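You operate a simulated robot arm through the tools that you are given. There is no shell and no other tool. Be economical: measure what you need, move in short steps, check, and stop when the job is done.

You are at the controls of a simulated robot arm. One attempt, no reset.

JOB
Tip the last soda into the PRE cup of the soap drawer.
Fine: the jar goes back with its red lid on, the drawer shut; nothing in the other cups.

It is judged by the outcome, as a careful person would: the job done as asked, and still so three seconds after it is handed in. It fails if anything else is knocked over, pushed out of place, dropped, spilled or broken. A push-on lid holds only when it is set on centred and level and pressed home; a screw cap is set on level and turned clockwise until tight.

ROBOT AND FRAMES
A 7-joint arm with a two-finger parallel gripper, fixed in place. Base frame: the origin is at the foot of the arm, x ahead of it, y to its left, z up. Lengths are in cm, angles in rad, forces in N, time in s.
With the tool pointing down near the work surface it reaches from about 28 to 74 cm from the base axis. Its first joint turns from -2.007 to 2.007 rad. Payload 3.91 kg.
The tool frame sits at the grasp point between the pads (the TCP): z along the fingers, y along the line on which they close. The tips reach 3 cm beyond it. The gripper opens to 11 cm. The fingers are 2 cm wide and 1 cm thick; the gripper's body (4.8 by 11.2 cm) begins 5.5 cm behind the TCP.
Orientation is that of the tool frame in the base frame, as [roll, pitch, yaw] about the fixed x, y, z axes, in that order (R = Rz(yaw) Ry(pitch) Rx(roll)). With the fingers straight down and closing along the base's y, the tool's x points along the base's -x, its y along +y and its z along -z.

CONTROLS
- The arm moves only by the tool servo_tool. Its argument "moves" is one flat list of numbers, 7 for each row, row after row: the shift along the tool's x, y, z in cm, then the turn, a rotation vector about the tool's x, y, z in rad, then the opening, from 0 (shut) to 1 (fully open). In form: [dx, dy, dz, rx, ry, rz, gripper, dx, dy, dz, rx, ry, rz, gripper, ...]. A call has 1 to 20 rows; each row is the pose to reach, as a shift and turn from the pose commanded when the call began, along the tool's axes at that moment. Rows are played at 5 a second. More than 5 cm and 0.15 rad between two rows, or a gripper value outside its range, and nothing of the call is played. A pose out of reach is approached as far as the arm can. The call stops where the force on the tool passes 90 N (or 10 N more than at its start, if that is more) or the arm is blocked; 0.2 s more then pass. Each finger travels about 10.8 cm/s and halts on what it meets, pressing with about 30 N; the grip force reading is that of the motor and also rises with nothing between the fingers. The clock runs only during rows and for 0.2 s after the last one: add rows that repeat a pose to give the fingers time. It gives the time, the measured TCP pose, the force on the tool (base axes), the opening and the grip force at its end, in the units of the frame above (readings bear some noise).
- Cameras (640 x 400 px; columns grow to the right, rows downward): "scene" is fixed at [39.84, -50, 156.56]; the picture's right is [1.00, 0.02, 0.00], its down [0.01, -0.61, -0.79] and it looks along [-0.02, 0.79, -0.61] (base axes); focal length 325 px, centre (320, 200). "wrist" rides on the gripper at [-3.6, 0, -5.7] in the tool frame; the picture's right is [0.00, -1.00, 0.00], its down [0.97, 0.00, -0.24] and it looks along [0.24, 0.00, 0.97] (tool axes); focal length 218 px, centre (320, 200). There is no depth. A picture from a camera that has moved, and an enlarged one, comes with that camera's place and axes in the base frame and with its lens.
- camera(camera): a new picture of that camera. It takes no simulated time.
- raise_lower(by): slides the trunk up (or, below 0, down) by that many cm; the arm rides with it, the base frame stays. It gives what a move gives, with no picture.
- zoom(camera, box): a new picture of the part [left, top, right, bottom] of that camera's present view, enlarged. It takes no simulated time.
- hand_in(): hands the job in; it is judged then, once.

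Work in short steps. Places have to be worked out from the pictures, the camera data and where the tool is seen: move nearer, look again, correct. Check each grasp and each placing, and mend what went wrong. You have 120 turns and 68 pictures in all, those below and enlarged ones among them. Open the gripper and draw the arm clear of the work before you hand the job in, unless the task says otherwise; then end with one line.

The tools are called after "Emit:" as a command line: name --argument value ..., lists and objects as JSON in quotes. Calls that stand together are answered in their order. servo_tool: Moves the arm, as the interface text tells. Its arguments: {"type":"object","properties":{"moves":{"type":"array","items":{"type":"number"}}},"required":["moves"]} The other tools are called the same way: raise_lower (by) slides the trunk up or down; camera (camera) takes a picture; zoom (camera, box) takes an enlarged picture of a part of a camera's view; hand_in () hands the job in.

At the start:

```text
time: 0.0
eef_pos: [42.73, 27.48, 117.3]
ee_rot: [-3.141, -0.001, 3.141]
wrist_force: [0.4, 0.9, -0.5]
finger_gap: 10.99
finger_force: 0.0
trunk travel left (down, up): [-75.0, 24.0]
```

scene: 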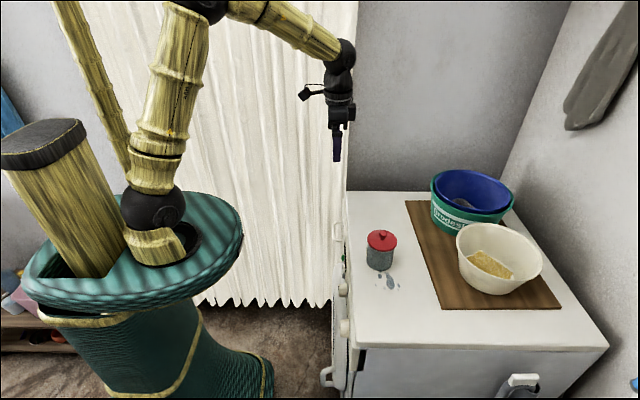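
wrist: 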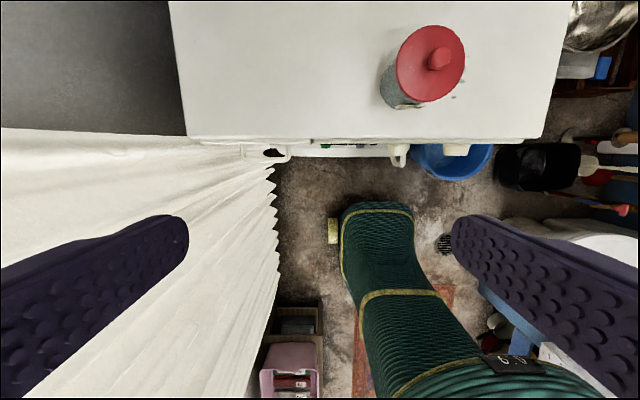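

The jar with the red lid sits on the machine top at about (58, 22). I'll look closer at the jar and the machine front before moving.

Emit:
zoom --camera "scene" --box '[310, 210, 430, 400]'

Emit:
zoom --camera "wrist" --box '[180, 0, 560, 220]'

```text
2.11 times, centred on (370, 305) of scene
camera zoom: at [39.84, -50.0, 156.56], right [1.0, 0.02, 0.0], down [0.01, -0.61, -0.79], along [-0.02, 0.79, -0.61], focal length 684 px, centre (215, -21)
```

zoom: 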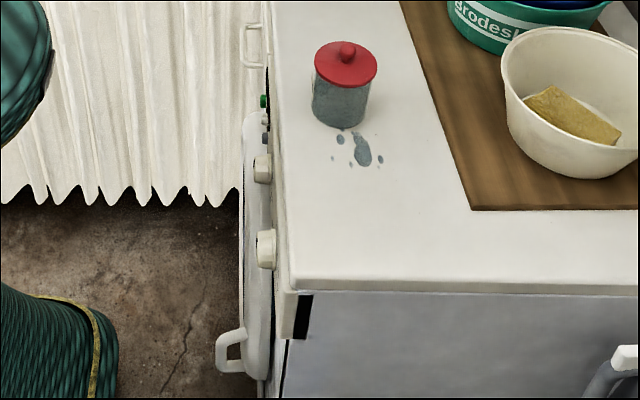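

```text
1.68 times, centred on (370, 110) of wrist
camera zoom: at [46.39, 27.4, 123.01], right [0.0, -1.0, 0.0], down [-0.97, 0.0, 0.24], along [-0.24, 0.0, -0.97], focal length 368 px, centre (236, 352)
```

zoom: 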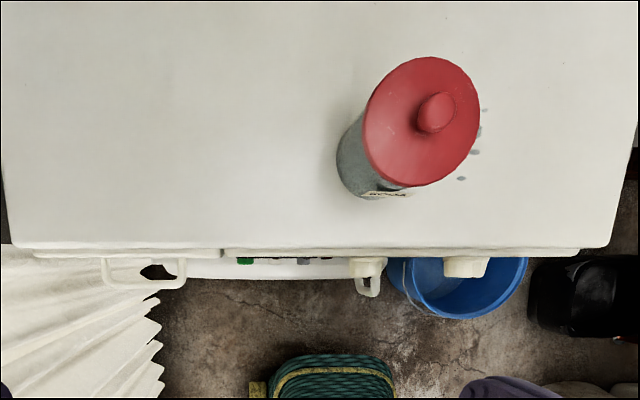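

Triangulating both views puts the machine top at z≈83.5, its front edge at x≈47.6, and the drawer handle on the front at about (45, 38, 74). I'll move back and left and tilt the tool forward to see the drawer front.

Emit:
servo_tool --moves '[1.2, 1.1, 1.8, 0, -0.08, 0, 1, 2.4, 2.2, 3.6, 0, -0.16, 0, 1, 3.6, 3.3, 5.4, 0, -0.24, 0, 1, 4.8, 4.4, 7.2, 0, -0.32, 0, 1, 6, 5.5, 9, 0, -0.4, 0, 1, 7.2, 6.6, 10.8, 0, -0.48, 0, 1, 8.4, 7.7, 12.6, 0, -0.56, 0, 1, 9.6, 8.8, 14.4, 0, -0.64, 0, 1, 10.8, 9.9, 16.2, 0, -0.72, 0, 1, 12, 11, 18, 0, -0.8, 0, 1]'

Emit:
camera --camera "wrist"

Emit:
camera --camera "scene"

```text
time: 2.2
eef_pos: [32.17, 37.4, 100.23]
ee_rot: [3.124, 0.762, 3.089]
wrist_force: [1.0, 0.3, 0.4]
finger_gap: 11.03
finger_force: 0.0
out of reach, approached as far as the arm can: row 10
trunk travel left (down, up): [-75.0, 24.0]
```

```text
63 pictures are left
camera wrist: at [30.87, 37.37, 106.99], right [-0.04, -1.0, -0.01], down [-0.87, 0.04, -0.5], along [0.5, -0.01, -0.87], focal length 218 px, centre (320, 200)
```

wrist: 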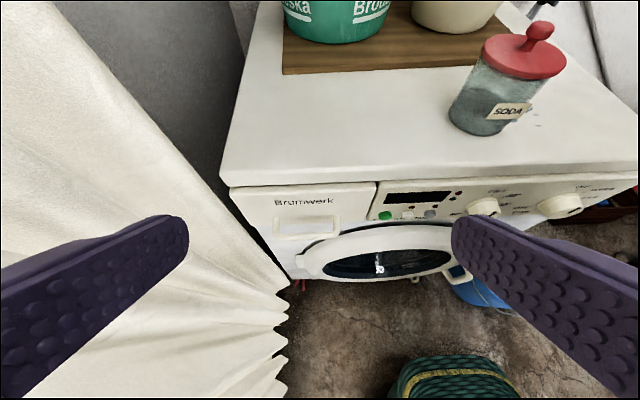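

```text
62 pictures are left
```

scene: 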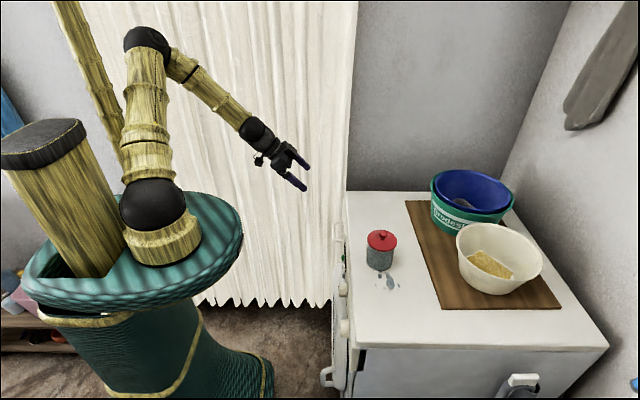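

The drawer front (labelled Brumwerk, with its handle) is visible. The arm is near its limit down here, so I'll lower the trunk and look again.

Emit:
raise_lower --by -18

Emit:
zoom --camera "wrist" --box '[160, 0, 480, 200]'

```text
time: 4.2
eef_pos: [32.24, 37.29, 82.16]
ee_rot: [3.134, 0.764, 3.093]
wrist_force: [0.9, -0.5, -0.5]
finger_gap: 10.99
finger_force: 0.1
trunk travel left (down, up): [-57.0, 42.0]
```

```text
2.00 times, centred on (320, 100) of wrist
camera zoom: at [30.95, 37.22, 88.79], right [-0.04, -1.0, 0.0], down [-0.87, 0.04, -0.5], along [0.5, -0.02, -0.87], focal length 436 px, centre (320, 400)
```

zoom: 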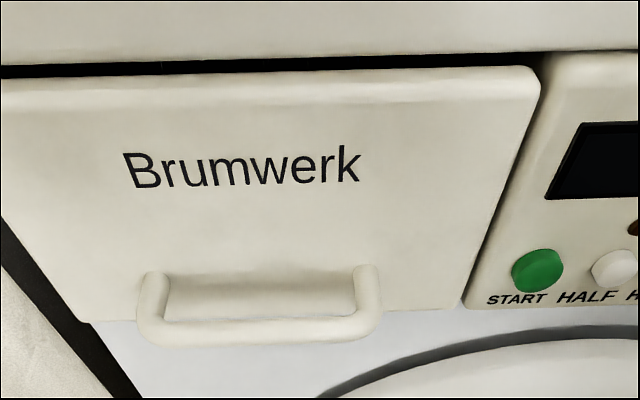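

The bar of the handle is at about (43.3, 39.5, 73.5), panel at x≈46.5, about 10.6 cm wide. I'll lower the trunk more so that the arm can come in at a shallow angle.

Emit:
raise_lower --by -10

```text
time: 5.5
eef_pos: [32.46, 37.19, 72.02]
ee_rot: [3.14, 0.767, 3.099]
wrist_force: [-0.3, -0.2, 0.0]
finger_gap: 11.03
finger_force: 0.0
trunk travel left (down, up): [-47.0, 52.0]
```

Now tilt to about 60° from vertical and shift to in front of the handle, narrowing the gripper, then roll it 90° so the fingers close vertically.

Emit:
servo_tool --moves '[-1.6, 0.6, -0.5, 0, -0.07, 0, 1, -3.2, 1.2, -1.1, 0, -0.14, 0, 0.8, -4.8, 1.8, -1.7, 0, -0.21, 0, 0.6, -6.3, 2.3, -2.2, 0, -0.28, 0, 0.4]'

Emit:
servo_tool --moves '[0, 0, 0, 0, 0, 0.14, 0.4, 0, 0, 0, 0, 0, 0.28, 0.4, 0, 0, 0, 0, 0, 0.42, 0.4, 0, 0, 0, 0, 0, 0.56, 0.4, 0, 0, 0, 0, 0, 0.7, 0.4, 0, 0, 0, 0, 0, 0.84, 0.4, 0, 0, 0, 0, 0, 0.98, 0.4, 0, 0, 0, 0, 0, 1.12, 0.4, 0, 0, 0, 0, 0, 1.26, 0.4, 0, 0, 0, 0, 0, 1.4, 0.4, 0, 0, 0, 0, 0, 1.54, 0.4, 0, 0, 0, 0, 0, 1.57, 0.4]'

Emit:
camera --camera "wrist"

```text
time: 6.5
eef_pos: [35.93, 38.71, 77.43]
ee_rot: [-3.108, 1.057, 3.117]
wrist_force: [0.5, 0.8, 0.5]
finger_gap: 4.4
finger_force: 0.0
trunk travel left (down, up): [-47.0, 52.0]
```

```text
time: 9.1
eef_pos: [41.7, 39.92, 77.64]
ee_rot: [2.1, -0.02, 1.519]
wrist_force: [-40.0, 5.0, 24.6]
finger_gap: 4.38
finger_force: 0.0
out of reach, approached as far as the arm can: row 4, 5, 6, 7, 8, 9, 10, 11, 12
trunk travel left (down, up): [-47.0, 52.0]
```

```text
60 pictures are left
camera wrist: at [36.58, 36.5, 80.51], right [-0.5, 0.04, -0.86], down [-0.16, 0.98, 0.14], along [0.85, 0.21, -0.49], focal length 218 px, centre (320, 200)
```

wrist: 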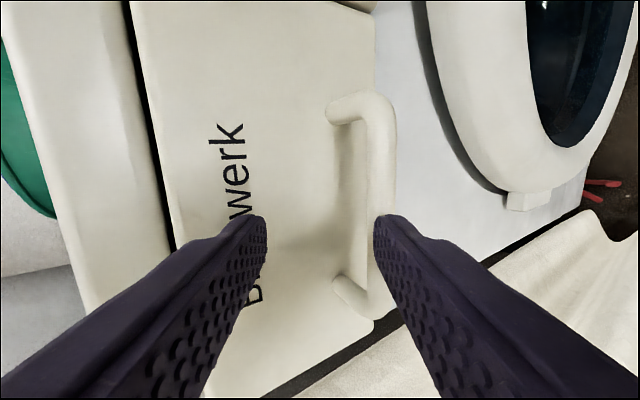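

The arm drifted forward in the roll and the upper fingertip is pressing on the panel. Back off along the tool axis.

Emit:
servo_tool --moves '[0, 0, -1.5, 0, 0, 0, 0.4, 0, 0, -3, 0, 0, 0, 0.4]'

Emit:
camera --camera "scene"

```text
time: 9.7
eef_pos: [41.81, 40.07, 77.97]
ee_rot: [2.094, 0.007, 1.512]
wrist_force: [-48.2, -0.9, 7.8]
finger_gap: 5.23
finger_force: 8.7
out of reach, approached as far as the arm can: row 1, 2
trunk travel left (down, up): [-47.0, 52.0]
```

```text
59 pictures are left
```

scene: 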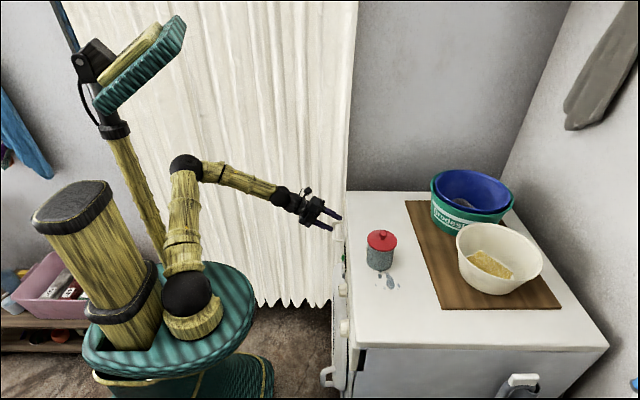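

The forward drift looks like the wrist roll joint hitting its limit after ~0.5 rad. I'll undo the roll while retreating, and then try rolling the other way.

Emit:
servo_tool --moves '[0, 0, -0.5, 0, 0, -0.14, 0.4, 0, 0, -1, 0, 0, -0.28, 0.4, 0, 0, -1.5, 0, 0, -0.42, 0.4, 0, 0, -2, 0, 0, -0.56, 0.4, 0, 0, -2.5, 0, 0, -0.7, 0.4, 0, 0, -3, 0, 0, -0.84, 0.4, 0, 0, -3.5, 0, 0, -0.98, 0.4, 0, 0, -4, 0, 0, -1.12, 0.4, 0, 0, -4.5, 0, 0, -1.26, 0.4, 0, 0, -5, 0, 0, -1.4, 0.4, 0, 0, -5, 0, 0, -1.54, 0.4]'

```text
time: 12.1
eef_pos: [37.59, 40.46, 80.11]
ee_rot: [3.132, 1.058, 3.072]
wrist_force: [-0.2, 0.5, -0.3]
finger_gap: 4.4
finger_force: 0.1
out of reach, approached as far as the arm can: row 2, 3, 4
trunk travel left (down, up): [-47.0, 52.0]
```

Free again. Now roll the other way while backing a further 2 cm.

Emit:
servo_tool --moves '[0, 0, -1, 0, 0, -0.14, 0.4, 0, 0, -2, 0, 0, -0.28, 0.4, 0, 0, -2, 0, 0, -0.42, 0.4, 0, 0, -2, 0, 0, -0.56, 0.4, 0, 0, -2, 0, 0, -0.7, 0.4, 0, 0, -2, 0, 0, -0.84, 0.4]'

```text
time: 13.5
eef_pos: [35.29, 41.17, 81.17]
ee_rot: [-2.224, 0.625, -2.037]
wrist_force: [-0.1, 0.0, -0.3]
finger_gap: 4.42
finger_force: 0.1
trunk travel left (down, up): [-47.0, 52.0]
```

No reach trouble this way; complete the roll.

Emit:
servo_tool --moves '[0, 0, 0, 0, 0, -0.14, 0.4, 0, 0, 0, 0, 0, -0.28, 0.4, 0, 0, 0, 0, 0, -0.42, 0.4, 0, 0, 0, 0, 0, -0.56, 0.4, 0, 0, 0, 0, 0, -0.73, 0.4]'

Emit:
camera --camera "wrist"

```text
refused: row 5 steps farther than a row can; nothing moved
```

```text
58 pictures are left
camera wrist: at [31.6, 43.95, 86.08], right [0.34, -0.69, 0.64], down [-0.56, -0.69, -0.45], along [0.76, -0.21, -0.62], focal length 218 px, centre (320, 200)
```

wrist: 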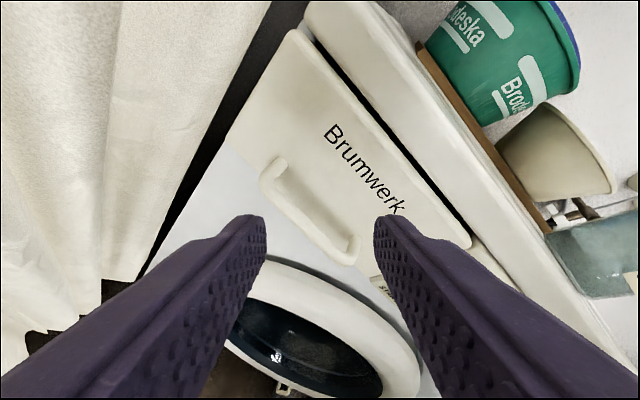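

Row step was slightly too big; redo with smaller steps.

Emit:
servo_tool --moves '[0, 0, 0, 0, 0, -0.14, 0.4, 0, 0, 0, 0, 0, -0.28, 0.4, 0, 0, 0, 0, 0, -0.42, 0.4, 0, 0, 0, 0, 0, -0.56, 0.4, 0, 0, 0, 0, 0, -0.69, 0.4, 0, 0, 0, 0, 0, -0.74, 0.4]'

Emit:
camera --camera "wrist"

```text
time: 14.9
eef_pos: [34.07, 41.87, 81.27]
ee_rot: [-2.089, 0.007, -1.587]
wrist_force: [0.3, 0.9, 0.5]
finger_gap: 4.39
finger_force: 0.2
trunk travel left (down, up): [-47.0, 52.0]
```

```text
57 pictures are left
camera wrist: at [29.28, 45.58, 84.26], right [0.5, -0.01, 0.87], down [-0.22, -0.97, 0.11], along [0.84, -0.25, -0.48], focal length 218 px, centre (320, 200)
```

wrist: 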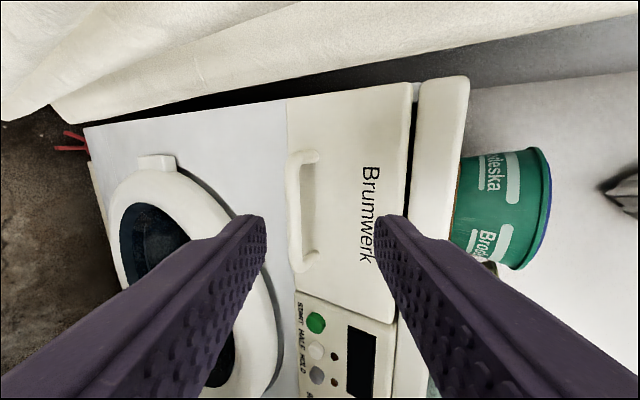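

Now well aligned: the bar is about 11.7 cm ahead along the tool axis, offset (+1.9, +1.9) in tool x,y. Shift, narrow to 3 cm and approach partly, then look.

Emit:
servo_tool --moves '[1, 1, 0, 0, 0, 0, 0.3, 1.9, 1.9, 0, 0, 0, 0, 0.27, 1.9, 1.9, 3, 0, 0, 0, 0.27, 1.9, 1.9, 6, 0, 0, 0, 0.27, 1.9, 1.9, 7, 0, 0, 0, 0.27]'

Emit:
camera --camera "wrist"

```text
time: 16.1
eef_pos: [39.43, 40.06, 76.09]
ee_rot: [-2.09, 0.01, -1.588]
wrist_force: [0.8, 0.8, 0.3]
finger_gap: 2.99
finger_force: 0.0
trunk travel left (down, up): [-47.0, 52.0]
```

```text
56 pictures are left
camera wrist: at [34.43, 43.62, 79.03], right [0.5, -0.02, 0.87], down [-0.23, -0.97, 0.11], along [0.84, -0.25, -0.48], focal length 218 px, centre (320, 200)
```

wrist: 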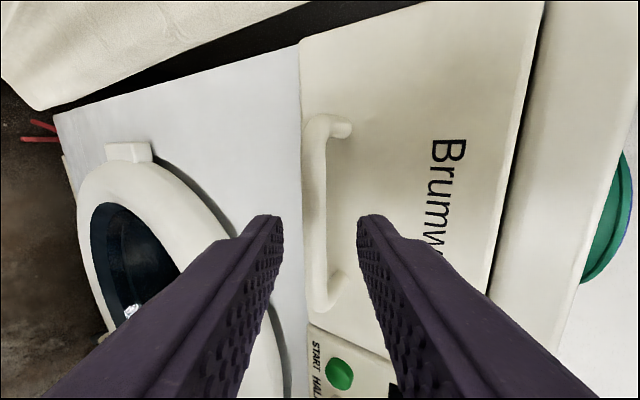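

The bar is centred between the tips. Advance 3.2 cm and close.

Emit:
servo_tool --moves '[0, 0, 1.6, 0, 0, 0, 0.27, 0, 0, 3.2, 0, 0, 0, 0.27, 0, 0, 3.2, 0, 0, 0, 0, 0, 0, 3.2, 0, 0, 0, 0]'

Emit:
camera --camera "wrist"

```text
time: 17.1
eef_pos: [42.03, 39.91, 74.4]
ee_rot: [-2.096, 0.004, -1.586]
wrist_force: [-11.6, -6.8, -18.9]
finger_gap: 1.15
finger_force: 44.9
trunk travel left (down, up): [-47.0, 52.0]
```

```text
55 pictures are left
camera wrist: at [37.08, 43.54, 77.27], right [0.5, -0.01, 0.87], down [-0.22, -0.97, 0.12], along [0.84, -0.25, -0.49], focal length 218 px, centre (320, 200)
```

wrist: 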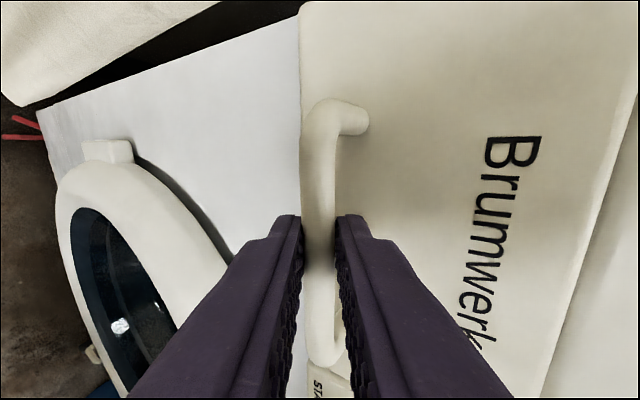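

Gripped (1.15 cm). Pull straight toward -x by 6 cm and see.

Emit:
servo_tool --moves '[0.02, 0.75, -1.3, 0, 0, 0, 0, 0.05, 1.5, -2.6, 0, 0, 0, 0, 0.07, 2.25, -3.9, 0, 0, 0, 0, 0.1, 3, -5.2, 0, 0, 0, 0]'

Emit:
camera --camera "wrist"

```text
time: 18.1
eef_pos: [35.77, 39.82, 74.44]
ee_rot: [-2.096, 0.003, -1.589]
wrist_force: [-1.5, -11.3, -30.2]
finger_gap: 1.18
finger_force: 44.6
trunk travel left (down, up): [-47.0, 52.0]
```

```text
54 pictures are left
camera wrist: at [31.01, 43.55, 77.27], right [0.5, -0.01, 0.87], down [-0.22, -0.97, 0.11], along [0.84, -0.25, -0.49], focal length 218 px, centre (320, 200)
```

wrist: 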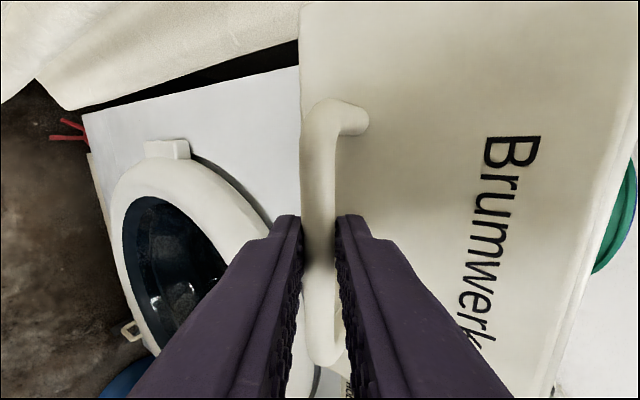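

The drawer slides well. Pull another 9 cm with a slight downward relief.

Emit:
servo_tool --moves '[0.02, 1.0, -1.15, 0, 0, 0, 0, 0.05, 1.75, -2.45, 0, 0, 0, 0, 0.07, 2.5, -3.75, 0, 0, 0, 0, 0.1, 3.25, -5.05, 0, 0, 0, 0, 0.12, 4, -6.35, 0, 0, 0, 0, 0.14, 4.75, -7.65, 0, 0, 0, 0]'

Emit:
camera --camera "scene"

```text
time: 19.5
eef_pos: [27.02, 39.95, 74.31]
ee_rot: [-2.089, 0.01, -1.589]
wrist_force: [-0.1, -10.5, -1.8]
finger_gap: 1.17
finger_force: 45.6
trunk travel left (down, up): [-47.0, 52.0]
```

```text
53 pictures are left
```

scene: 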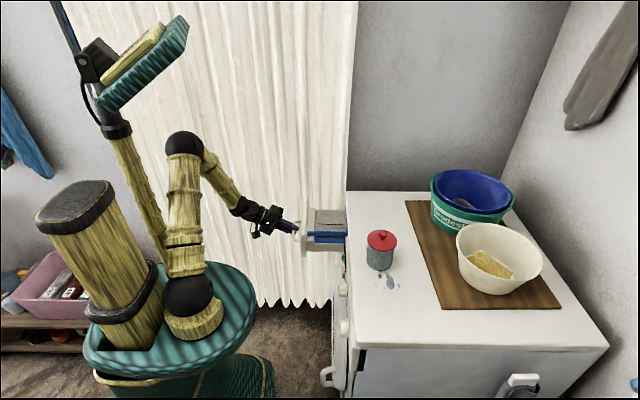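

Opened about 15 cm. Check the cups.

Emit:
zoom --camera "scene" --box '[280, 190, 360, 260]'

```text
5.71 times, centred on (320, 225) of scene
camera zoom: at [39.84, -50.0, 156.56], right [1.0, 0.02, 0.0], down [0.01, -0.61, -0.79], along [-0.02, 0.79, -0.61], focal length 1856 px, centre (320, 57)
```

zoom: 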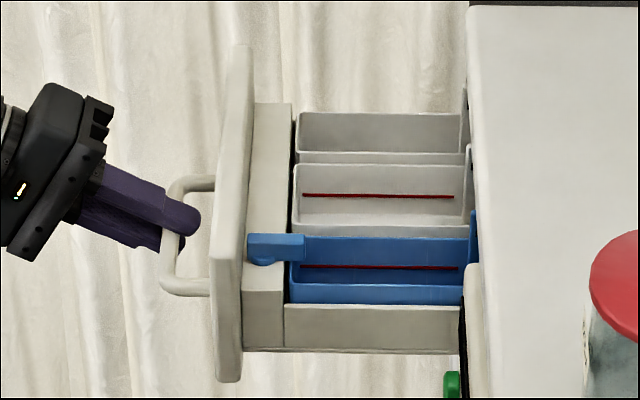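

Three cups visible; labels not yet. Pull 2 cm more for clearance, then release and back off.

Emit:
servo_tool --moves '[0.02, 0.5, -0.87, 0, 0, 0, 0, 0.03, 1, -1.73, 0, 0, 0, 0]'

```text
time: 20.1
eef_pos: [25.04, 40.0, 74.42]
ee_rot: [-2.089, 0.01, -1.589]
wrist_force: [1.1, -9.7, 2.7]
finger_gap: 1.17
finger_force: 45.4
trunk travel left (down, up): [-47.0, 52.0]
```

Release and back off along the tool axis.

Emit:
servo_tool --moves '[0, 0, 0, 0, 0, 0, 0.25, 0, 0, 0, 0, 0, 0, 0.25, 0, 0, -2, 0, 0, 0, 0.25, 0, 0, -4, 0, 0, 0, 0.25, 0, 0, -5, 0, 0, 0, 0.25]'

Emit:
zoom --camera "scene" --box '[270, 190, 360, 260]'

```text
time: 21.3
eef_pos: [20.79, 40.09, 76.7]
ee_rot: [-2.094, 0.01, -1.587]
wrist_force: [-0.2, 0.2, -0.3]
finger_gap: 2.77
finger_force: 0.1
trunk travel left (down, up): [-47.0, 52.0]
```

```text
5.71 times, centred on (315, 225) of scene
camera zoom: at [39.84, -50.0, 156.56], right [1.0, 0.02, 0.0], down [0.01, -0.61, -0.79], along [-0.02, 0.79, -0.61], focal length 1856 px, centre (349, 57)
```

zoom: 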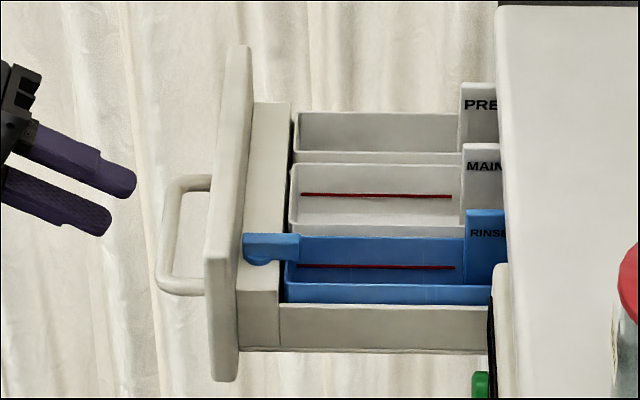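

PRE is the leftmost (largest y) cup, about x 34–44.6, y 40.5–44.5. Next is the lid: raise the trunk and bring the tool to pointing down over the jar.

Emit:
raise_lower --by 22

```text
time: 23.7
eef_pos: [20.76, 40.16, 98.7]
ee_rot: [-2.089, 0.008, -1.586]
wrist_force: [0.3, -0.4, 0.2]
finger_gap: 2.77
finger_force: 0.0
trunk travel left (down, up): [-69.0, 30.0]
```

Unroll the wrist.

Emit:
servo_tool --moves '[0, 0, 0, 0, 0, 0.14, 0.5, 0, 0, 0, 0, 0, 0.28, 0.5, 0, 0, 0, 0, 0, 0.42, 0.5, 0, 0, 0, 0, 0, 0.56, 0.5, 0, 0, 0, 0, 0, 0.7, 0.5, 0, 0, 0, 0, 0, 0.84, 0.5, 0, 0, 0, 0, 0, 0.98, 0.5, 0, 0, 0, 0, 0, 1.12, 0.5, 0, 0, 0, 0, 0, 1.26, 0.5, 0, 0, 0, 0, 0, 1.4, 0.5, 0, 0, 0, 0, 0, 1.54, 0.5]'

```text
time: 26.1
eef_pos: [23.09, 39.47, 99.75]
ee_rot: [3.118, 1.037, 3.055]
wrist_force: [0.8, -0.2, -0.1]
finger_gap: 5.48
finger_force: 0.0
trunk travel left (down, up): [-69.0, 30.0]
```

Tilt back to pointing down while moving over the drawer for an overhead look.

Emit:
servo_tool --moves '[-1.25, 0.2, 1.15, 0, 0.13, 0, 0.5, -2.5, 0.4, 2.3, 0, 0.26, 0, 0.5, -3.75, 0.6, 3.4, 0, 0.39, 0, 0.5, -5, 0.8, 4.5, 0, 0.52, 0, 0.6, -6.25, 1, 5.7, 0, 0.65, 0, 0.7, -7.5, 1.2, 6.8, 0, 0.78, 0, 0.8, -8.75, 1.3, 8, 0, 0.91, 0, 0.9, -10, 1.5, 9.1, 0, 1.04, 0, 1]'

Emit:
camera --camera "wrist"

```text
time: 27.9
eef_pos: [33.99, 41.4, 102.8]
ee_rot: [-3.124, 0.009, 3.138]
wrist_force: [1.3, 0.3, -0.2]
finger_gap: 11.02
finger_force: 0.0
trunk travel left (down, up): [-69.0, 30.0]
```

```text
50 pictures are left
camera wrist: at [37.43, 41.52, 108.59], right [0.0, -1.0, 0.02], down [-0.97, 0.01, 0.23], along [-0.23, -0.02, -0.97], focal length 218 px, centre (320, 200)
```

wrist: 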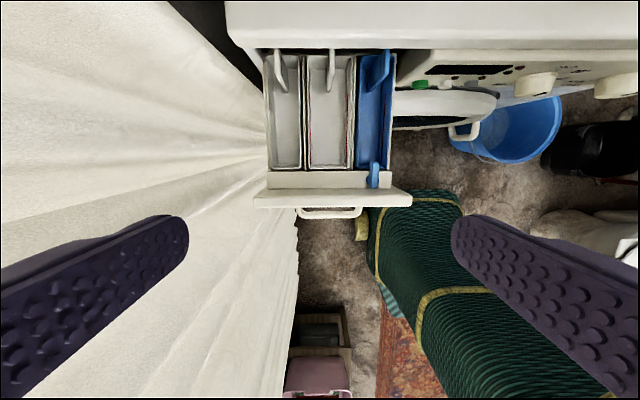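

PRE cup measured at y≈43.5–48, x≈35–47, rim z≈76.5. Now move over the jar for a close look at the lid.

Emit:
servo_tool --moves '[-2, -3.3, -0.5, 0, 0, 0, 1, -4, -6.6, -1, 0, 0, 0, 1, -6, -9.9, -1.5, 0, 0, 0, 1, -8, -13.2, -2, 0, 0, 0, 1, -10, -16.5, -3, 0, 0, 0, 1, -12, -19.8, -4, 0, 0, 0, 1, -14, -23.1, -5, 0, 0, 0, 1, -16, -27, -5, 0, 0, 0, 1]'

Emit:
camera --camera "wrist"

Emit:
zoom --camera "scene" --box '[350, 220, 410, 290]'

```text
time: 29.7
eef_pos: [49.53, 14.5, 108.57]
ee_rot: [-3.123, 0.007, 3.14]
wrist_force: [0.4, -0.8, 0.1]
finger_gap: 10.99
finger_force: 0.1
trunk travel left (down, up): [-69.0, 30.0]
```

```text
49 pictures are left
camera wrist: at [53.07, 14.54, 114.33], right [0.0, -1.0, 0.02], down [-0.97, 0.01, 0.23], along [-0.23, -0.02, -0.97], focal length 218 px, centre (320, 200)
```

wrist: 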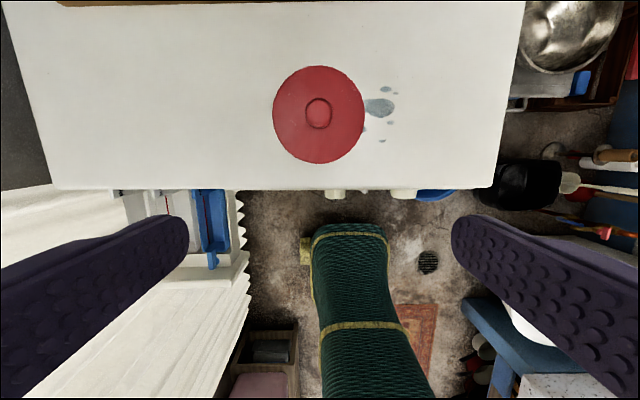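

```text
5.71 times, centred on (380, 255) of scene
camera zoom: at [39.84, -50.0, 156.56], right [1.0, 0.02, 0.0], down [0.01, -0.61, -0.79], along [-0.02, 0.79, -0.61], focal length 1856 px, centre (-23, -114)
```

zoom: 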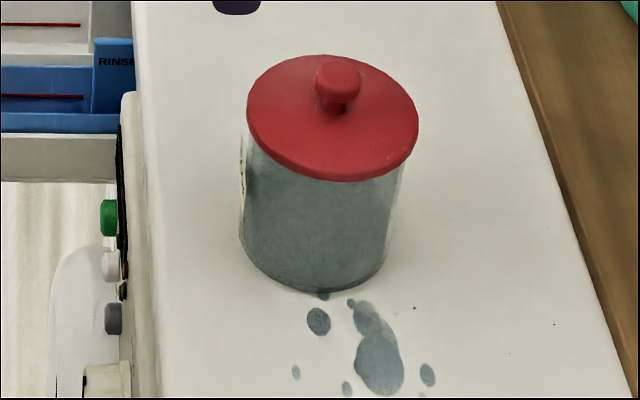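

The knob is at about (55.6, 14.25), top z≈96, lid disc at z≈94. Level the tool and come over the knob with a narrowed gripper.

Emit:
servo_tool --moves '[-3, -0.1, 2, -0.018, 0.007, 0, 0.7, -6.1, -0.25, 4, -0.018, 0.007, 0, 0.4, -6.1, -0.25, 6.5, -0.018, 0.007, 0, 0.36]'

Emit:
camera --camera "wrist"

Emit:
zoom --camera "scene" --box '[340, 200, 420, 280]'

```text
time: 30.5
eef_pos: [55.68, 14.36, 102.02]
ee_rot: [-3.141, 0.003, 3.141]
wrist_force: [0.3, 0.2, 0.1]
finger_gap: 3.97
finger_force: 0.1
trunk travel left (down, up): [-69.0, 30.0]
```

```text
47 pictures are left
camera wrist: at [59.32, 14.28, 107.8], right [0.0, -1.0, 0.0], down [-0.97, 0.0, 0.24], along [-0.24, 0.0, -0.97], focal length 218 px, centre (320, 200)
```

wrist: 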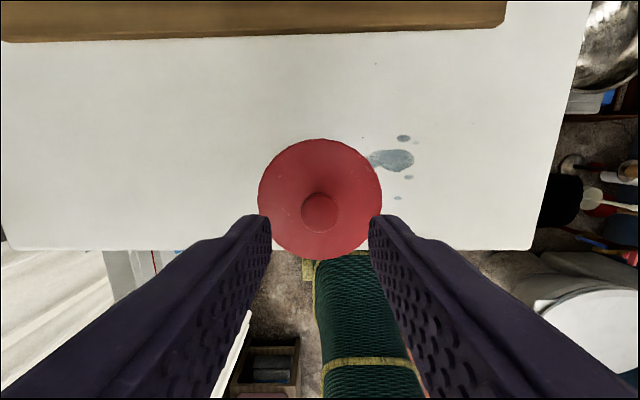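

```text
5.00 times, centred on (380, 240) of scene
camera zoom: at [39.84, -50.0, 156.56], right [1.0, 0.02, 0.0], down [0.01, -0.61, -0.79], along [-0.02, 0.79, -0.61], focal length 1624 px, centre (20, 0)
```

zoom: 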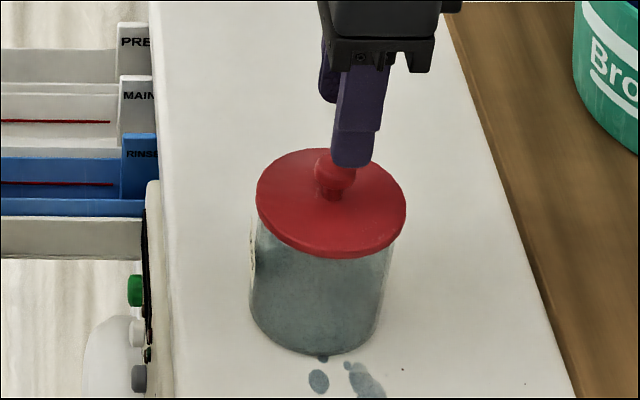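

Knob lies right under the TCP. Descend 4.4 cm (tips just above the lid disc), watching force.

Emit:
servo_tool --moves '[0, -0.05, 2, 0, 0, 0, 0.33, 0, -0.05, 3.5, 0, 0, 0, 0.33, 0, -0.05, 4.4, 0, 0, 0, 0.33]'

Emit:
zoom --camera "scene" --box '[340, 200, 420, 280]'

```text
time: 31.3
eef_pos: [55.76, 14.17, 97.62]
ee_rot: [-3.141, 0.002, 3.138]
wrist_force: [0.6, -0.1, -0.1]
finger_gap: 3.64
finger_force: 0.1
trunk travel left (down, up): [-69.0, 30.0]
```

```text
5.00 times, centred on (380, 240) of scene
camera zoom: at [39.84, -50.0, 156.56], right [1.0, 0.02, 0.0], down [0.01, -0.61, -0.79], along [-0.02, 0.79, -0.61], focal length 1624 px, centre (20, 0)
```

zoom: 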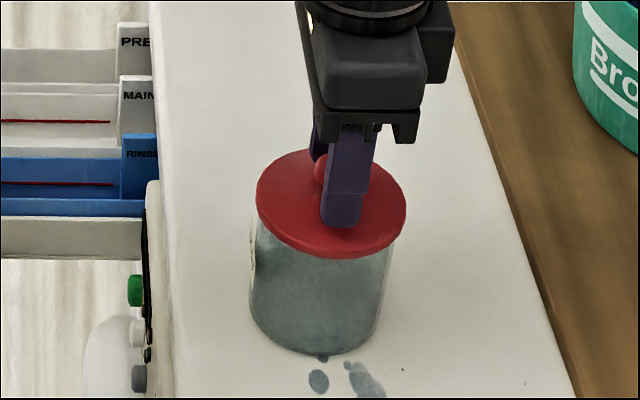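

Close on the knob.

Emit:
servo_tool --moves '[0, 0, 0, 0, 0, 0, 0, 0, 0, 0, 0, 0, 0, 0]'

Emit:
servo_tool --moves '[0, 0, -0.4, 0, 0, 0, 0, 0, 0, -0.8, 0, 0, 0, 0]'

Emit:
zoom --camera "scene" --box '[340, 200, 420, 280]'

```text
time: 31.9
eef_pos: [55.73, 14.09, 97.64]
ee_rot: [3.141, 0.003, 3.139]
wrist_force: [0.2, -0.1, 0.5]
finger_gap: 1.94
finger_force: 29.9
trunk travel left (down, up): [-69.0, 30.0]
```

```text
time: 32.5
eef_pos: [55.8, 14.22, 98.53]
ee_rot: [-3.141, 0.002, 3.139]
wrist_force: [-0.2, -0.3, 0.0]
finger_gap: 1.94
finger_force: 30.2
trunk travel left (down, up): [-69.0, 30.0]
```

```text
5.00 times, centred on (380, 240) of scene
camera zoom: at [39.84, -50.0, 156.56], right [1.0, 0.02, 0.0], down [0.01, -0.61, -0.79], along [-0.02, 0.79, -0.61], focal length 1624 px, centre (20, 0)
```

zoom: 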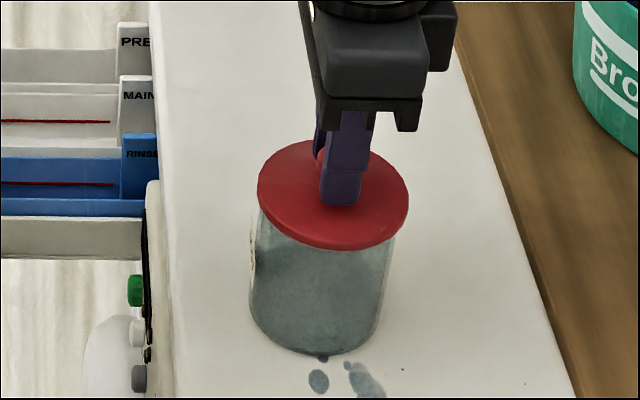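

The lid lifts cleanly and the jar stays. Lift more, carry it to about (60, 30), and look.

Emit:
servo_tool --moves '[0, 0, -2, 0, 0, 0, 0, 0, 0, -4, 0, 0, 0, 0, -1, 3, -4, 0, 0, 0, 0, -2, 6, -4, 0, 0, 0, 0, -3, 10, -4, 0, 0, 0, 0, -4.2, 13, -4, 0, 0, 0, 0, -4.2, 16, -4, 0, 0, 0, 0, -4.2, 16, 0, 0, 0, 0, 0, -4.2, 16, 4, 0, 0, 0, 0]'

Emit:
camera --camera "wrist"

Emit:
zoom --camera "scene" --box '[340, 180, 440, 280]'

```text
time: 34.5
eef_pos: [59.99, 30.25, 94.51]
ee_rot: [-3.141, 0.004, 3.141]
wrist_force: [-0.3, 0.2, -0.4]
finger_gap: 1.97
finger_force: 29.6
trunk travel left (down, up): [-69.0, 30.0]
```

```text
43 pictures are left
camera wrist: at [63.6, 30.28, 100.24], right [0.0, -1.0, 0.0], down [-0.97, 0.0, 0.24], along [-0.24, 0.0, -0.97], focal length 218 px, centre (320, 200)
```

wrist: 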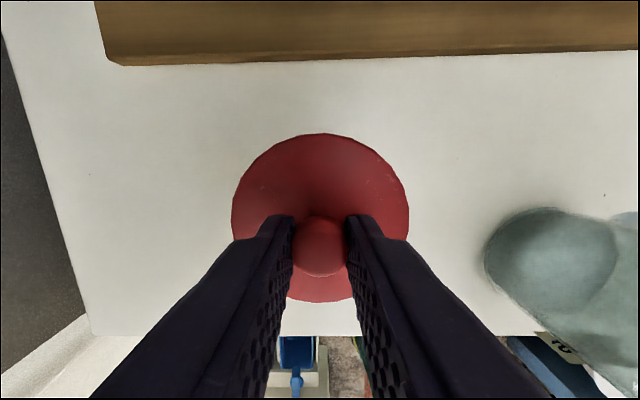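

```text
4.00 times, centred on (390, 230) of scene
camera zoom: at [39.84, -50.0, 156.56], right [1.0, 0.02, 0.0], down [0.01, -0.61, -0.79], along [-0.02, 0.79, -0.61], focal length 1299 px, centre (40, 80)
```

zoom: 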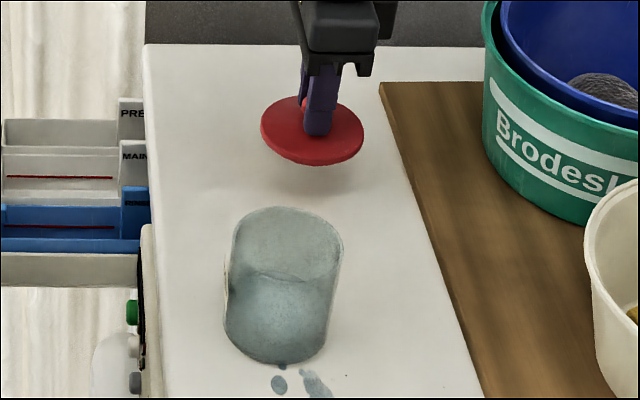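

Clear spot. Lower the lid toward the surface in stages.

Emit:
servo_tool --moves '[0, 0, 2, 0, 0, 0, 0, 0, 0, 4, 0, 0, 0, 0, 0, 0, 5, 0, 0, 0, 0]'

Emit:
zoom --camera "scene" --box '[360, 190, 420, 230]'

```text
time: 35.3
eef_pos: [59.98, 30.31, 89.97]
ee_rot: [3.138, 0.01, 3.139]
wrist_force: [-2.6, -0.6, 23.1]
finger_gap: 1.97
finger_force: 30.4
trunk travel left (down, up): [-69.0, 30.0]
```

```text
10.00 times, centred on (390, 210) of scene
camera zoom: at [39.84, -50.0, 156.56], right [1.0, 0.02, 0.0], down [0.01, -0.61, -0.79], along [-0.02, 0.79, -0.61], focal length 3248 px, centre (-380, 100)
```

zoom: 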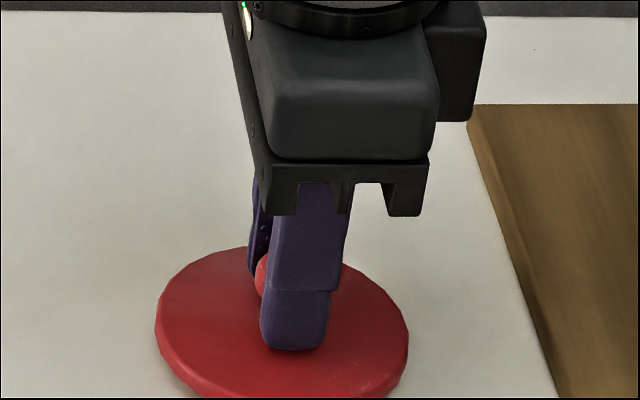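

Lid is down (23 N contact). Relax, release and rise.

Emit:
servo_tool --moves '[0, 0, -0.4, 0, 0, 0, 0, 0, 0, -0.4, 0, 0, 0, 0.33, 0, 0, -0.4, 0, 0, 0, 0.33, 0, 0, -3, 0, 0, 0, 0.4, 0, 0, -7, 0, 0, 0, 0.5]'

Emit:
zoom --camera "scene" --box '[350, 190, 430, 290]'

```text
time: 36.5
eef_pos: [59.95, 30.22, 96.44]
ee_rot: [-3.141, 0.002, -3.141]
wrist_force: [0.5, -0.2, 0.1]
finger_gap: 5.49
finger_force: 0.0
trunk travel left (down, up): [-69.0, 30.0]
```

```text
4.00 times, centred on (390, 240) of scene
camera zoom: at [39.84, -50.0, 156.56], right [1.0, 0.02, 0.0], down [0.01, -0.61, -0.79], along [-0.02, 0.79, -0.61], focal length 1299 px, centre (40, 40)
```

zoom: 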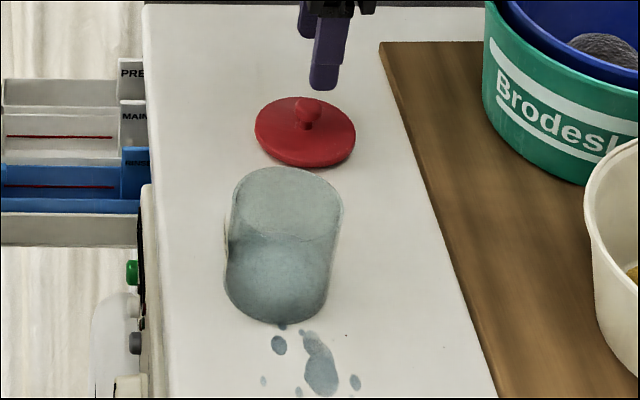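

The lid rests well. Before taking the jar I'll rehearse the pour empty: go over beside the drawer, yaw the tool so it will point toward +y when tilted, and test the roll range.

Emit:
servo_tool --moves '[1, 0, -3, 0, 0, -0.05, 0.6, 3, 0, -6, 0, 0, -0.12, 0.8, 5, 0, -9, 0, 0, -0.24, 1, 7, 0, -9, 0, 0, -0.36, 1, 9, 0, -9, 0, 0, -0.48, 1, 11, 0, -9, 0, 0, -0.6, 1, 13, 0, -9, 0, 0, -0.72, 1, 15, 0, -9, 0, 0, -0.84, 1, 17, 0, -9, 0, 0, -0.96, 1, 19, 0, -9, 0, 0, -1.08, 1, 20, 0, -9, 0, 0, -1.2, 1]'

```text
time: 38.9
eef_pos: [39.87, 30.19, 105.35]
ee_rot: [-3.138, 0.001, -1.94]
wrist_force: [-0.2, 0.1, 0.2]
finger_gap: 11.0
finger_force: 0.1
trunk travel left (down, up): [-69.0, 30.0]
```

Now tilt toward horizontal (α≈18°).

Emit:
servo_tool --moves '[0, 0, 0, 0, -0.14, 0, 1, 0, 0, 0, 0, -0.28, 0, 1, 0, 0, 0, 0, -0.42, 0, 1, 0, 0, 0, 0, -0.56, 0, 1, 0, 0, 0, 0, -0.7, 0, 1, 0, 0, 0, 0, -0.84, 0, 1, 0, 0, 0, 0, -0.98, 0, 1, 0, 0, 0, 0, -1.12, 0, 1, 0, 0, 0, 0, -1.25, 0, 1]'

```text
time: 40.9
eef_pos: [39.94, 30.34, 105.38]
ee_rot: [-3.133, 1.255, -1.934]
wrist_force: [0.4, -0.2, -0.1]
finger_gap: 10.98
finger_force: 0.1
trunk travel left (down, up): [-69.0, 30.0]
```

Reached. Rehearse the roll by -2.3 rad.

Emit:
servo_tool --moves '[0, 0, 0, 0, 0, -0.14, 1, 0, 0, 0, 0, 0, -0.28, 1, 0, 0, 0, 0, 0, -0.42, 1, 0, 0, 0, 0, 0, -0.56, 1, 0, 0, 0, 0, 0, -0.7, 1, 0, 0, 0, 0, 0, -0.84, 1, 0, 0, 0, 0, 0, -0.98, 1, 0, 0, 0, 0, 0, -1.12, 1, 0, 0, 0, 0, 0, -1.26, 1, 0, 0, 0, 0, 0, -1.4, 1, 0, 0, 0, 0, 0, -1.54, 1, 0, 0, 0, 0, 0, -1.68, 1, 0, 0, 0, 0, 0, -1.82, 1, 0, 0, 0, 0, 0, -1.96, 1, 0, 0, 0, 0, 0, -2.1, 1, 0, 0, 0, 0, 0, -2.24, 1, 0, 0, 0, 0, 0, -2.36, 1]'

Emit:
camera --camera "scene"

```text
time: 44.5
eef_pos: [39.96, 30.21, 105.43]
ee_rot: [-2.012, -0.744, -0.065]
wrist_force: [0.1, -0.2, 0.0]
finger_gap: 11.01
finger_force: 0.1
trunk travel left (down, up): [-69.0, 30.0]
```

```text
39 pictures are left
```

scene: 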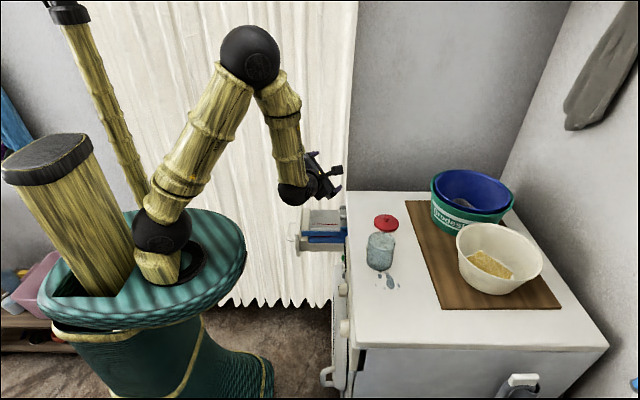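

The full roll works with no reach trouble. Unroll again, then go to the jar's pre-grasp point.

Emit:
servo_tool --moves '[0, 0, 0, 0, 0, 0.14, 1, 0, 0, 0, 0, 0, 0.28, 1, 0, 0, 0, 0, 0, 0.42, 1, 0, 0, 0, 0, 0, 0.56, 1, 0, 0, 0, 0, 0, 0.7, 1, 0, 0, 0, 0, 0, 0.84, 1, 0, 0, 0, 0, 0, 0.98, 1, 0, 0, 0, 0, 0, 1.12, 1, 0, 0, 0, 0, 0, 1.26, 1, 0, 0, 0, 0, 0, 1.4, 1, 0, 0, 0, 0, 0, 1.54, 1, 0, 0, 0, 0, 0, 1.68, 1, 0, 0, 0, 0, 0, 1.82, 1, 0, 0, 0, 0, 0, 1.96, 1, 0, 0, 0, 0, 0, 2.1, 1, 0, 0, 0, 0, 0, 2.24, 1, 0, 0, 0, 0, 0, 2.36, 1]'

Emit:
servo_tool --moves '[0.8, -2.9, -2.6, 0, 0, 0, 1, 1.7, -5.8, -5.2, 0, 0, 0, 1, 2.5, -8.7, -7.8, 0, 0, 0, 1, 3.4, -11.7, -10.3, 0, 0, 0, 1, 4.2, -14.6, -12.9, 0, 0, 0, 1, 5.1, -17.5, -15.5, 0, 0, 0, 1, 5.9, -20.4, -18.1, 0, 0, 0, 1]'

Emit:
camera --camera "wrist"

```text
time: 48.1
eef_pos: [39.81, 30.19, 105.45]
ee_rot: [-3.137, 1.251, -1.941]
wrist_force: [1.0, -0.7, -0.3]
finger_gap: 11.02
finger_force: 0.2
trunk travel left (down, up): [-69.0, 30.0]
```

```text
time: 49.7
eef_pos: [52.01, 5.05, 105.53]
ee_rot: [-3.135, 1.25, -1.937]
wrist_force: [0.4, -0.2, -1.0]
finger_gap: 11.04
finger_force: 0.1
trunk travel left (down, up): [-69.0, 30.0]
```

```text
38 pictures are left
camera wrist: at [50.39, 1.07, 110.72], right [0.93, -0.36, 0.0], down [-0.19, -0.5, -0.85], along [0.31, 0.79, -0.53], focal length 218 px, centre (320, 200)
```

wrist: 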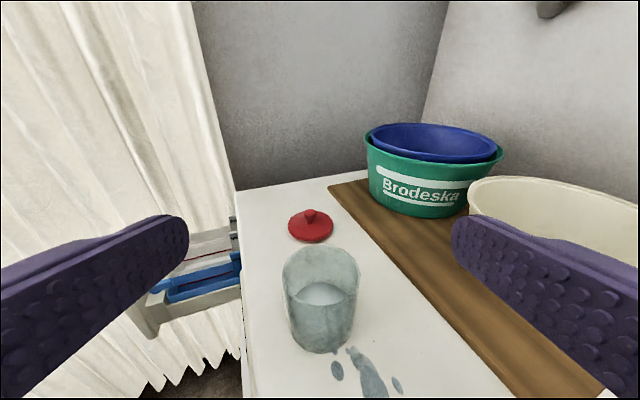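

Jar position confirmed near (55.5, 14), soda about a third full. Lower with the trunk so the arm keeps its rehearsed shape.

Emit:
raise_lower --by -13.8

Emit:
camera --camera "wrist"

Emit:
camera --camera "scene"

```text
time: 51.3
eef_pos: [51.98, 5.17, 91.65]
ee_rot: [-3.131, 1.252, -1.934]
wrist_force: [-0.2, -0.4, 0.1]
finger_gap: 11.0
finger_force: 0.1
trunk travel left (down, up): [-55.2, 43.8]
```

```text
37 pictures are left
camera wrist: at [50.35, 1.16, 96.95], right [0.93, -0.36, 0.0], down [-0.19, -0.5, -0.85], along [0.31, 0.79, -0.53], focal length 218 px, centre (320, 200)
```

wrist: 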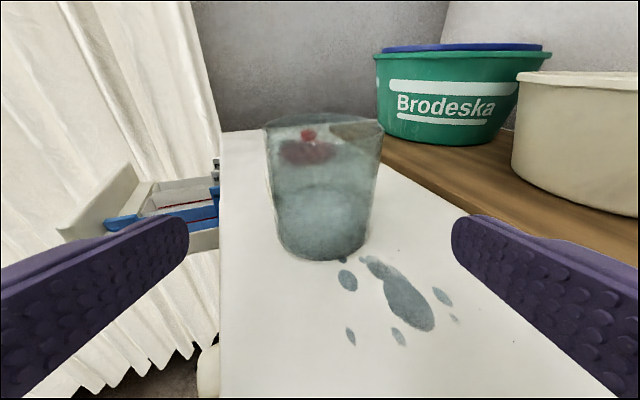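

```text
36 pictures are left
```

scene: 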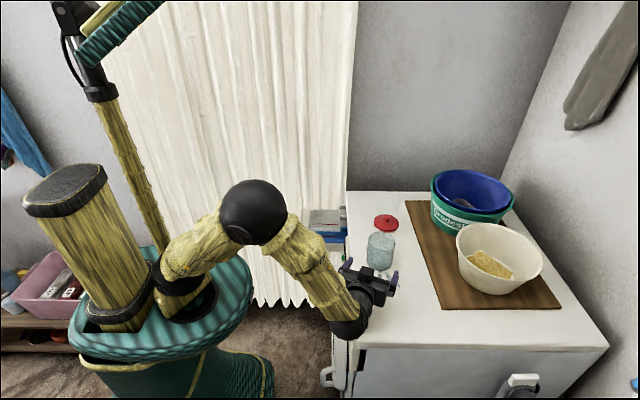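

Jar rim is z≈93.5, centre ≈(55.7, 14.3): 10.4 cm ahead along the tool, 0.3 cm lateral. Advance.

Emit:
servo_tool --moves '[0, -0.28, 2, 0, 0, 0, 1, 0, -0.28, 4, 0, 0, 0, 1, 0, -0.28, 6, 0, 0, 0, 1, 0, -0.28, 8, 0, 0, 0, 1]'

Emit:
camera --camera "wrist"

```text
time: 52.1
eef_pos: [53.68, 9.01, 90.63]
ee_rot: [-3.112, 1.245, -1.934]
wrist_force: [-40.7, -25.5, 49.3]
finger_gap: 11.0
finger_force: 0.1
trunk travel left (down, up): [-55.2, 43.8]
stopped in row 4: the force on the tool passed its limit (the readings are from after the stop); the commanded pose is now the measured one
```

```text
35 pictures are left
camera wrist: at [52.0, 5.06, 95.78], right [0.92, -0.38, 0.01], down [-0.2, -0.5, -0.84], along [0.33, 0.78, -0.54], focal length 218 px, centre (320, 200)
```

wrist: 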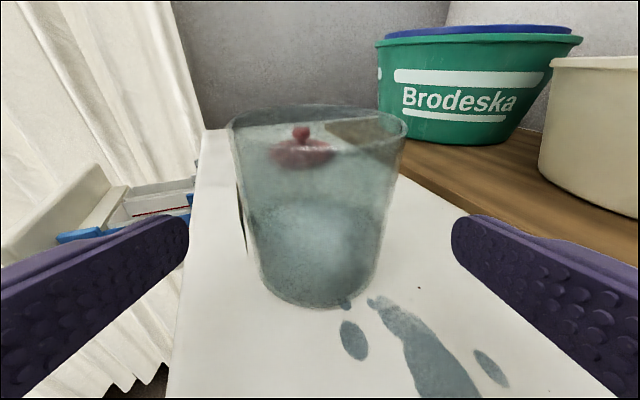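

Something behind (the wrist ball) has met the machine's front edge; the jar hasn't been touched. Raise the trunk a few cm to free it and use a steeper tool angle.

Emit:
raise_lower --by 5

Emit:
camera --camera "scene"

```text
time: 53.0
eef_pos: [54.35, 9.5, 94.93]
ee_rot: [-3.123, 1.245, -1.94]
wrist_force: [0.1, -0.2, 0.8]
finger_gap: 10.98
finger_force: 0.0
trunk travel left (down, up): [-60.2, 38.8]
```

```text
34 pictures are left
```

scene: 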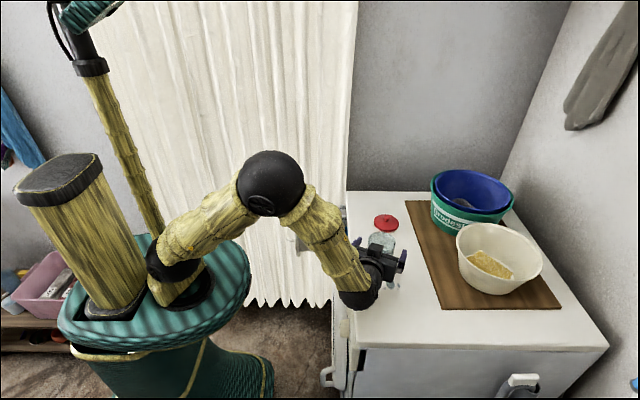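

Free. Back off and steepen to α≈35° at the pre-grasp point.

Emit:
servo_tool --moves '[0, 0.2, -1.5, 0, 0, 0, 1, 0, 0.39, -3, 0, 0.1, 0, 1, 1, 0.39, -3, 0, 0.2, 0, 1, 2.24, 0.39, -3, 0, 0.285, 0, 1]'

Emit:
camera --camera "wrist"

```text
time: 54.0
eef_pos: [52.52, 6.27, 93.75]
ee_rot: [-3.13, 0.955, -1.948]
wrist_force: [0.2, 1.0, 0.2]
finger_gap: 11.0
finger_force: 0.0
trunk travel left (down, up): [-60.2, 38.8]
```

```text
33 pictures are left
camera wrist: at [51.58, 3.87, 100.03], right [0.93, -0.38, 0.01], down [-0.28, -0.7, -0.66], along [0.25, 0.61, -0.76], focal length 218 px, centre (320, 200)
```

wrist: 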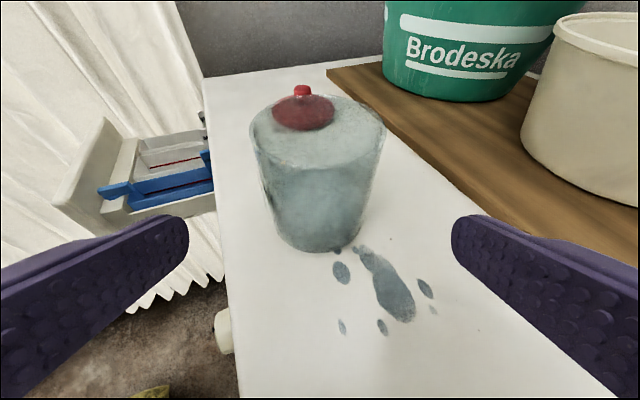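

Aligned, jar unmoved. Advance in steps of 2 cm.

Emit:
servo_tool --moves '[0, 0, 2, 0, 0, 0, 1, 0, 0, 4, 0, 0, 0, 1, 0, 0, 6, 0, 0, 0, 1]'

Emit:
camera --camera "wrist"

Emit:
zoom --camera "scene" --box '[320, 210, 420, 330]'

```text
time: 54.9
eef_pos: [54.41, 10.91, 90.41]
ee_rot: [-3.132, 0.958, -1.946]
wrist_force: [0.3, -1.0, 0.9]
finger_gap: 10.98
finger_force: 0.1
trunk travel left (down, up): [-60.2, 38.8]
```

```text
32 pictures are left
camera wrist: at [53.47, 8.47, 96.66], right [0.93, -0.38, 0.01], down [-0.28, -0.7, -0.66], along [0.25, 0.61, -0.75], focal length 218 px, centre (320, 200)
```

wrist: 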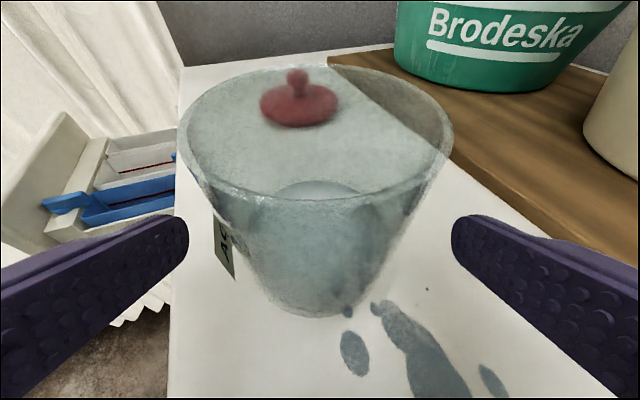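

```text
3.33 times, centred on (370, 270) of scene
camera zoom: at [39.84, -50.0, 156.56], right [1.0, 0.02, 0.0], down [0.01, -0.61, -0.79], along [-0.02, 0.79, -0.61], focal length 1082 px, centre (153, -33)
```

zoom: 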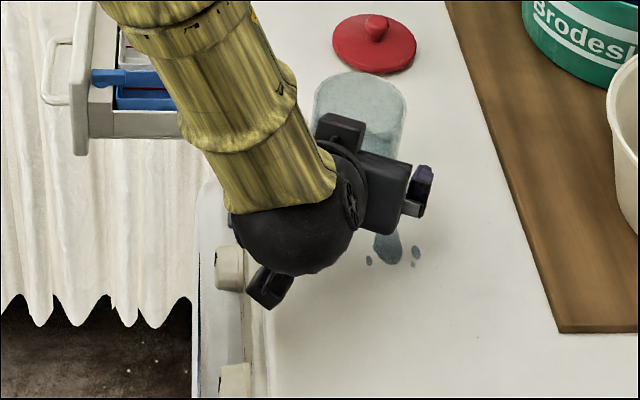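

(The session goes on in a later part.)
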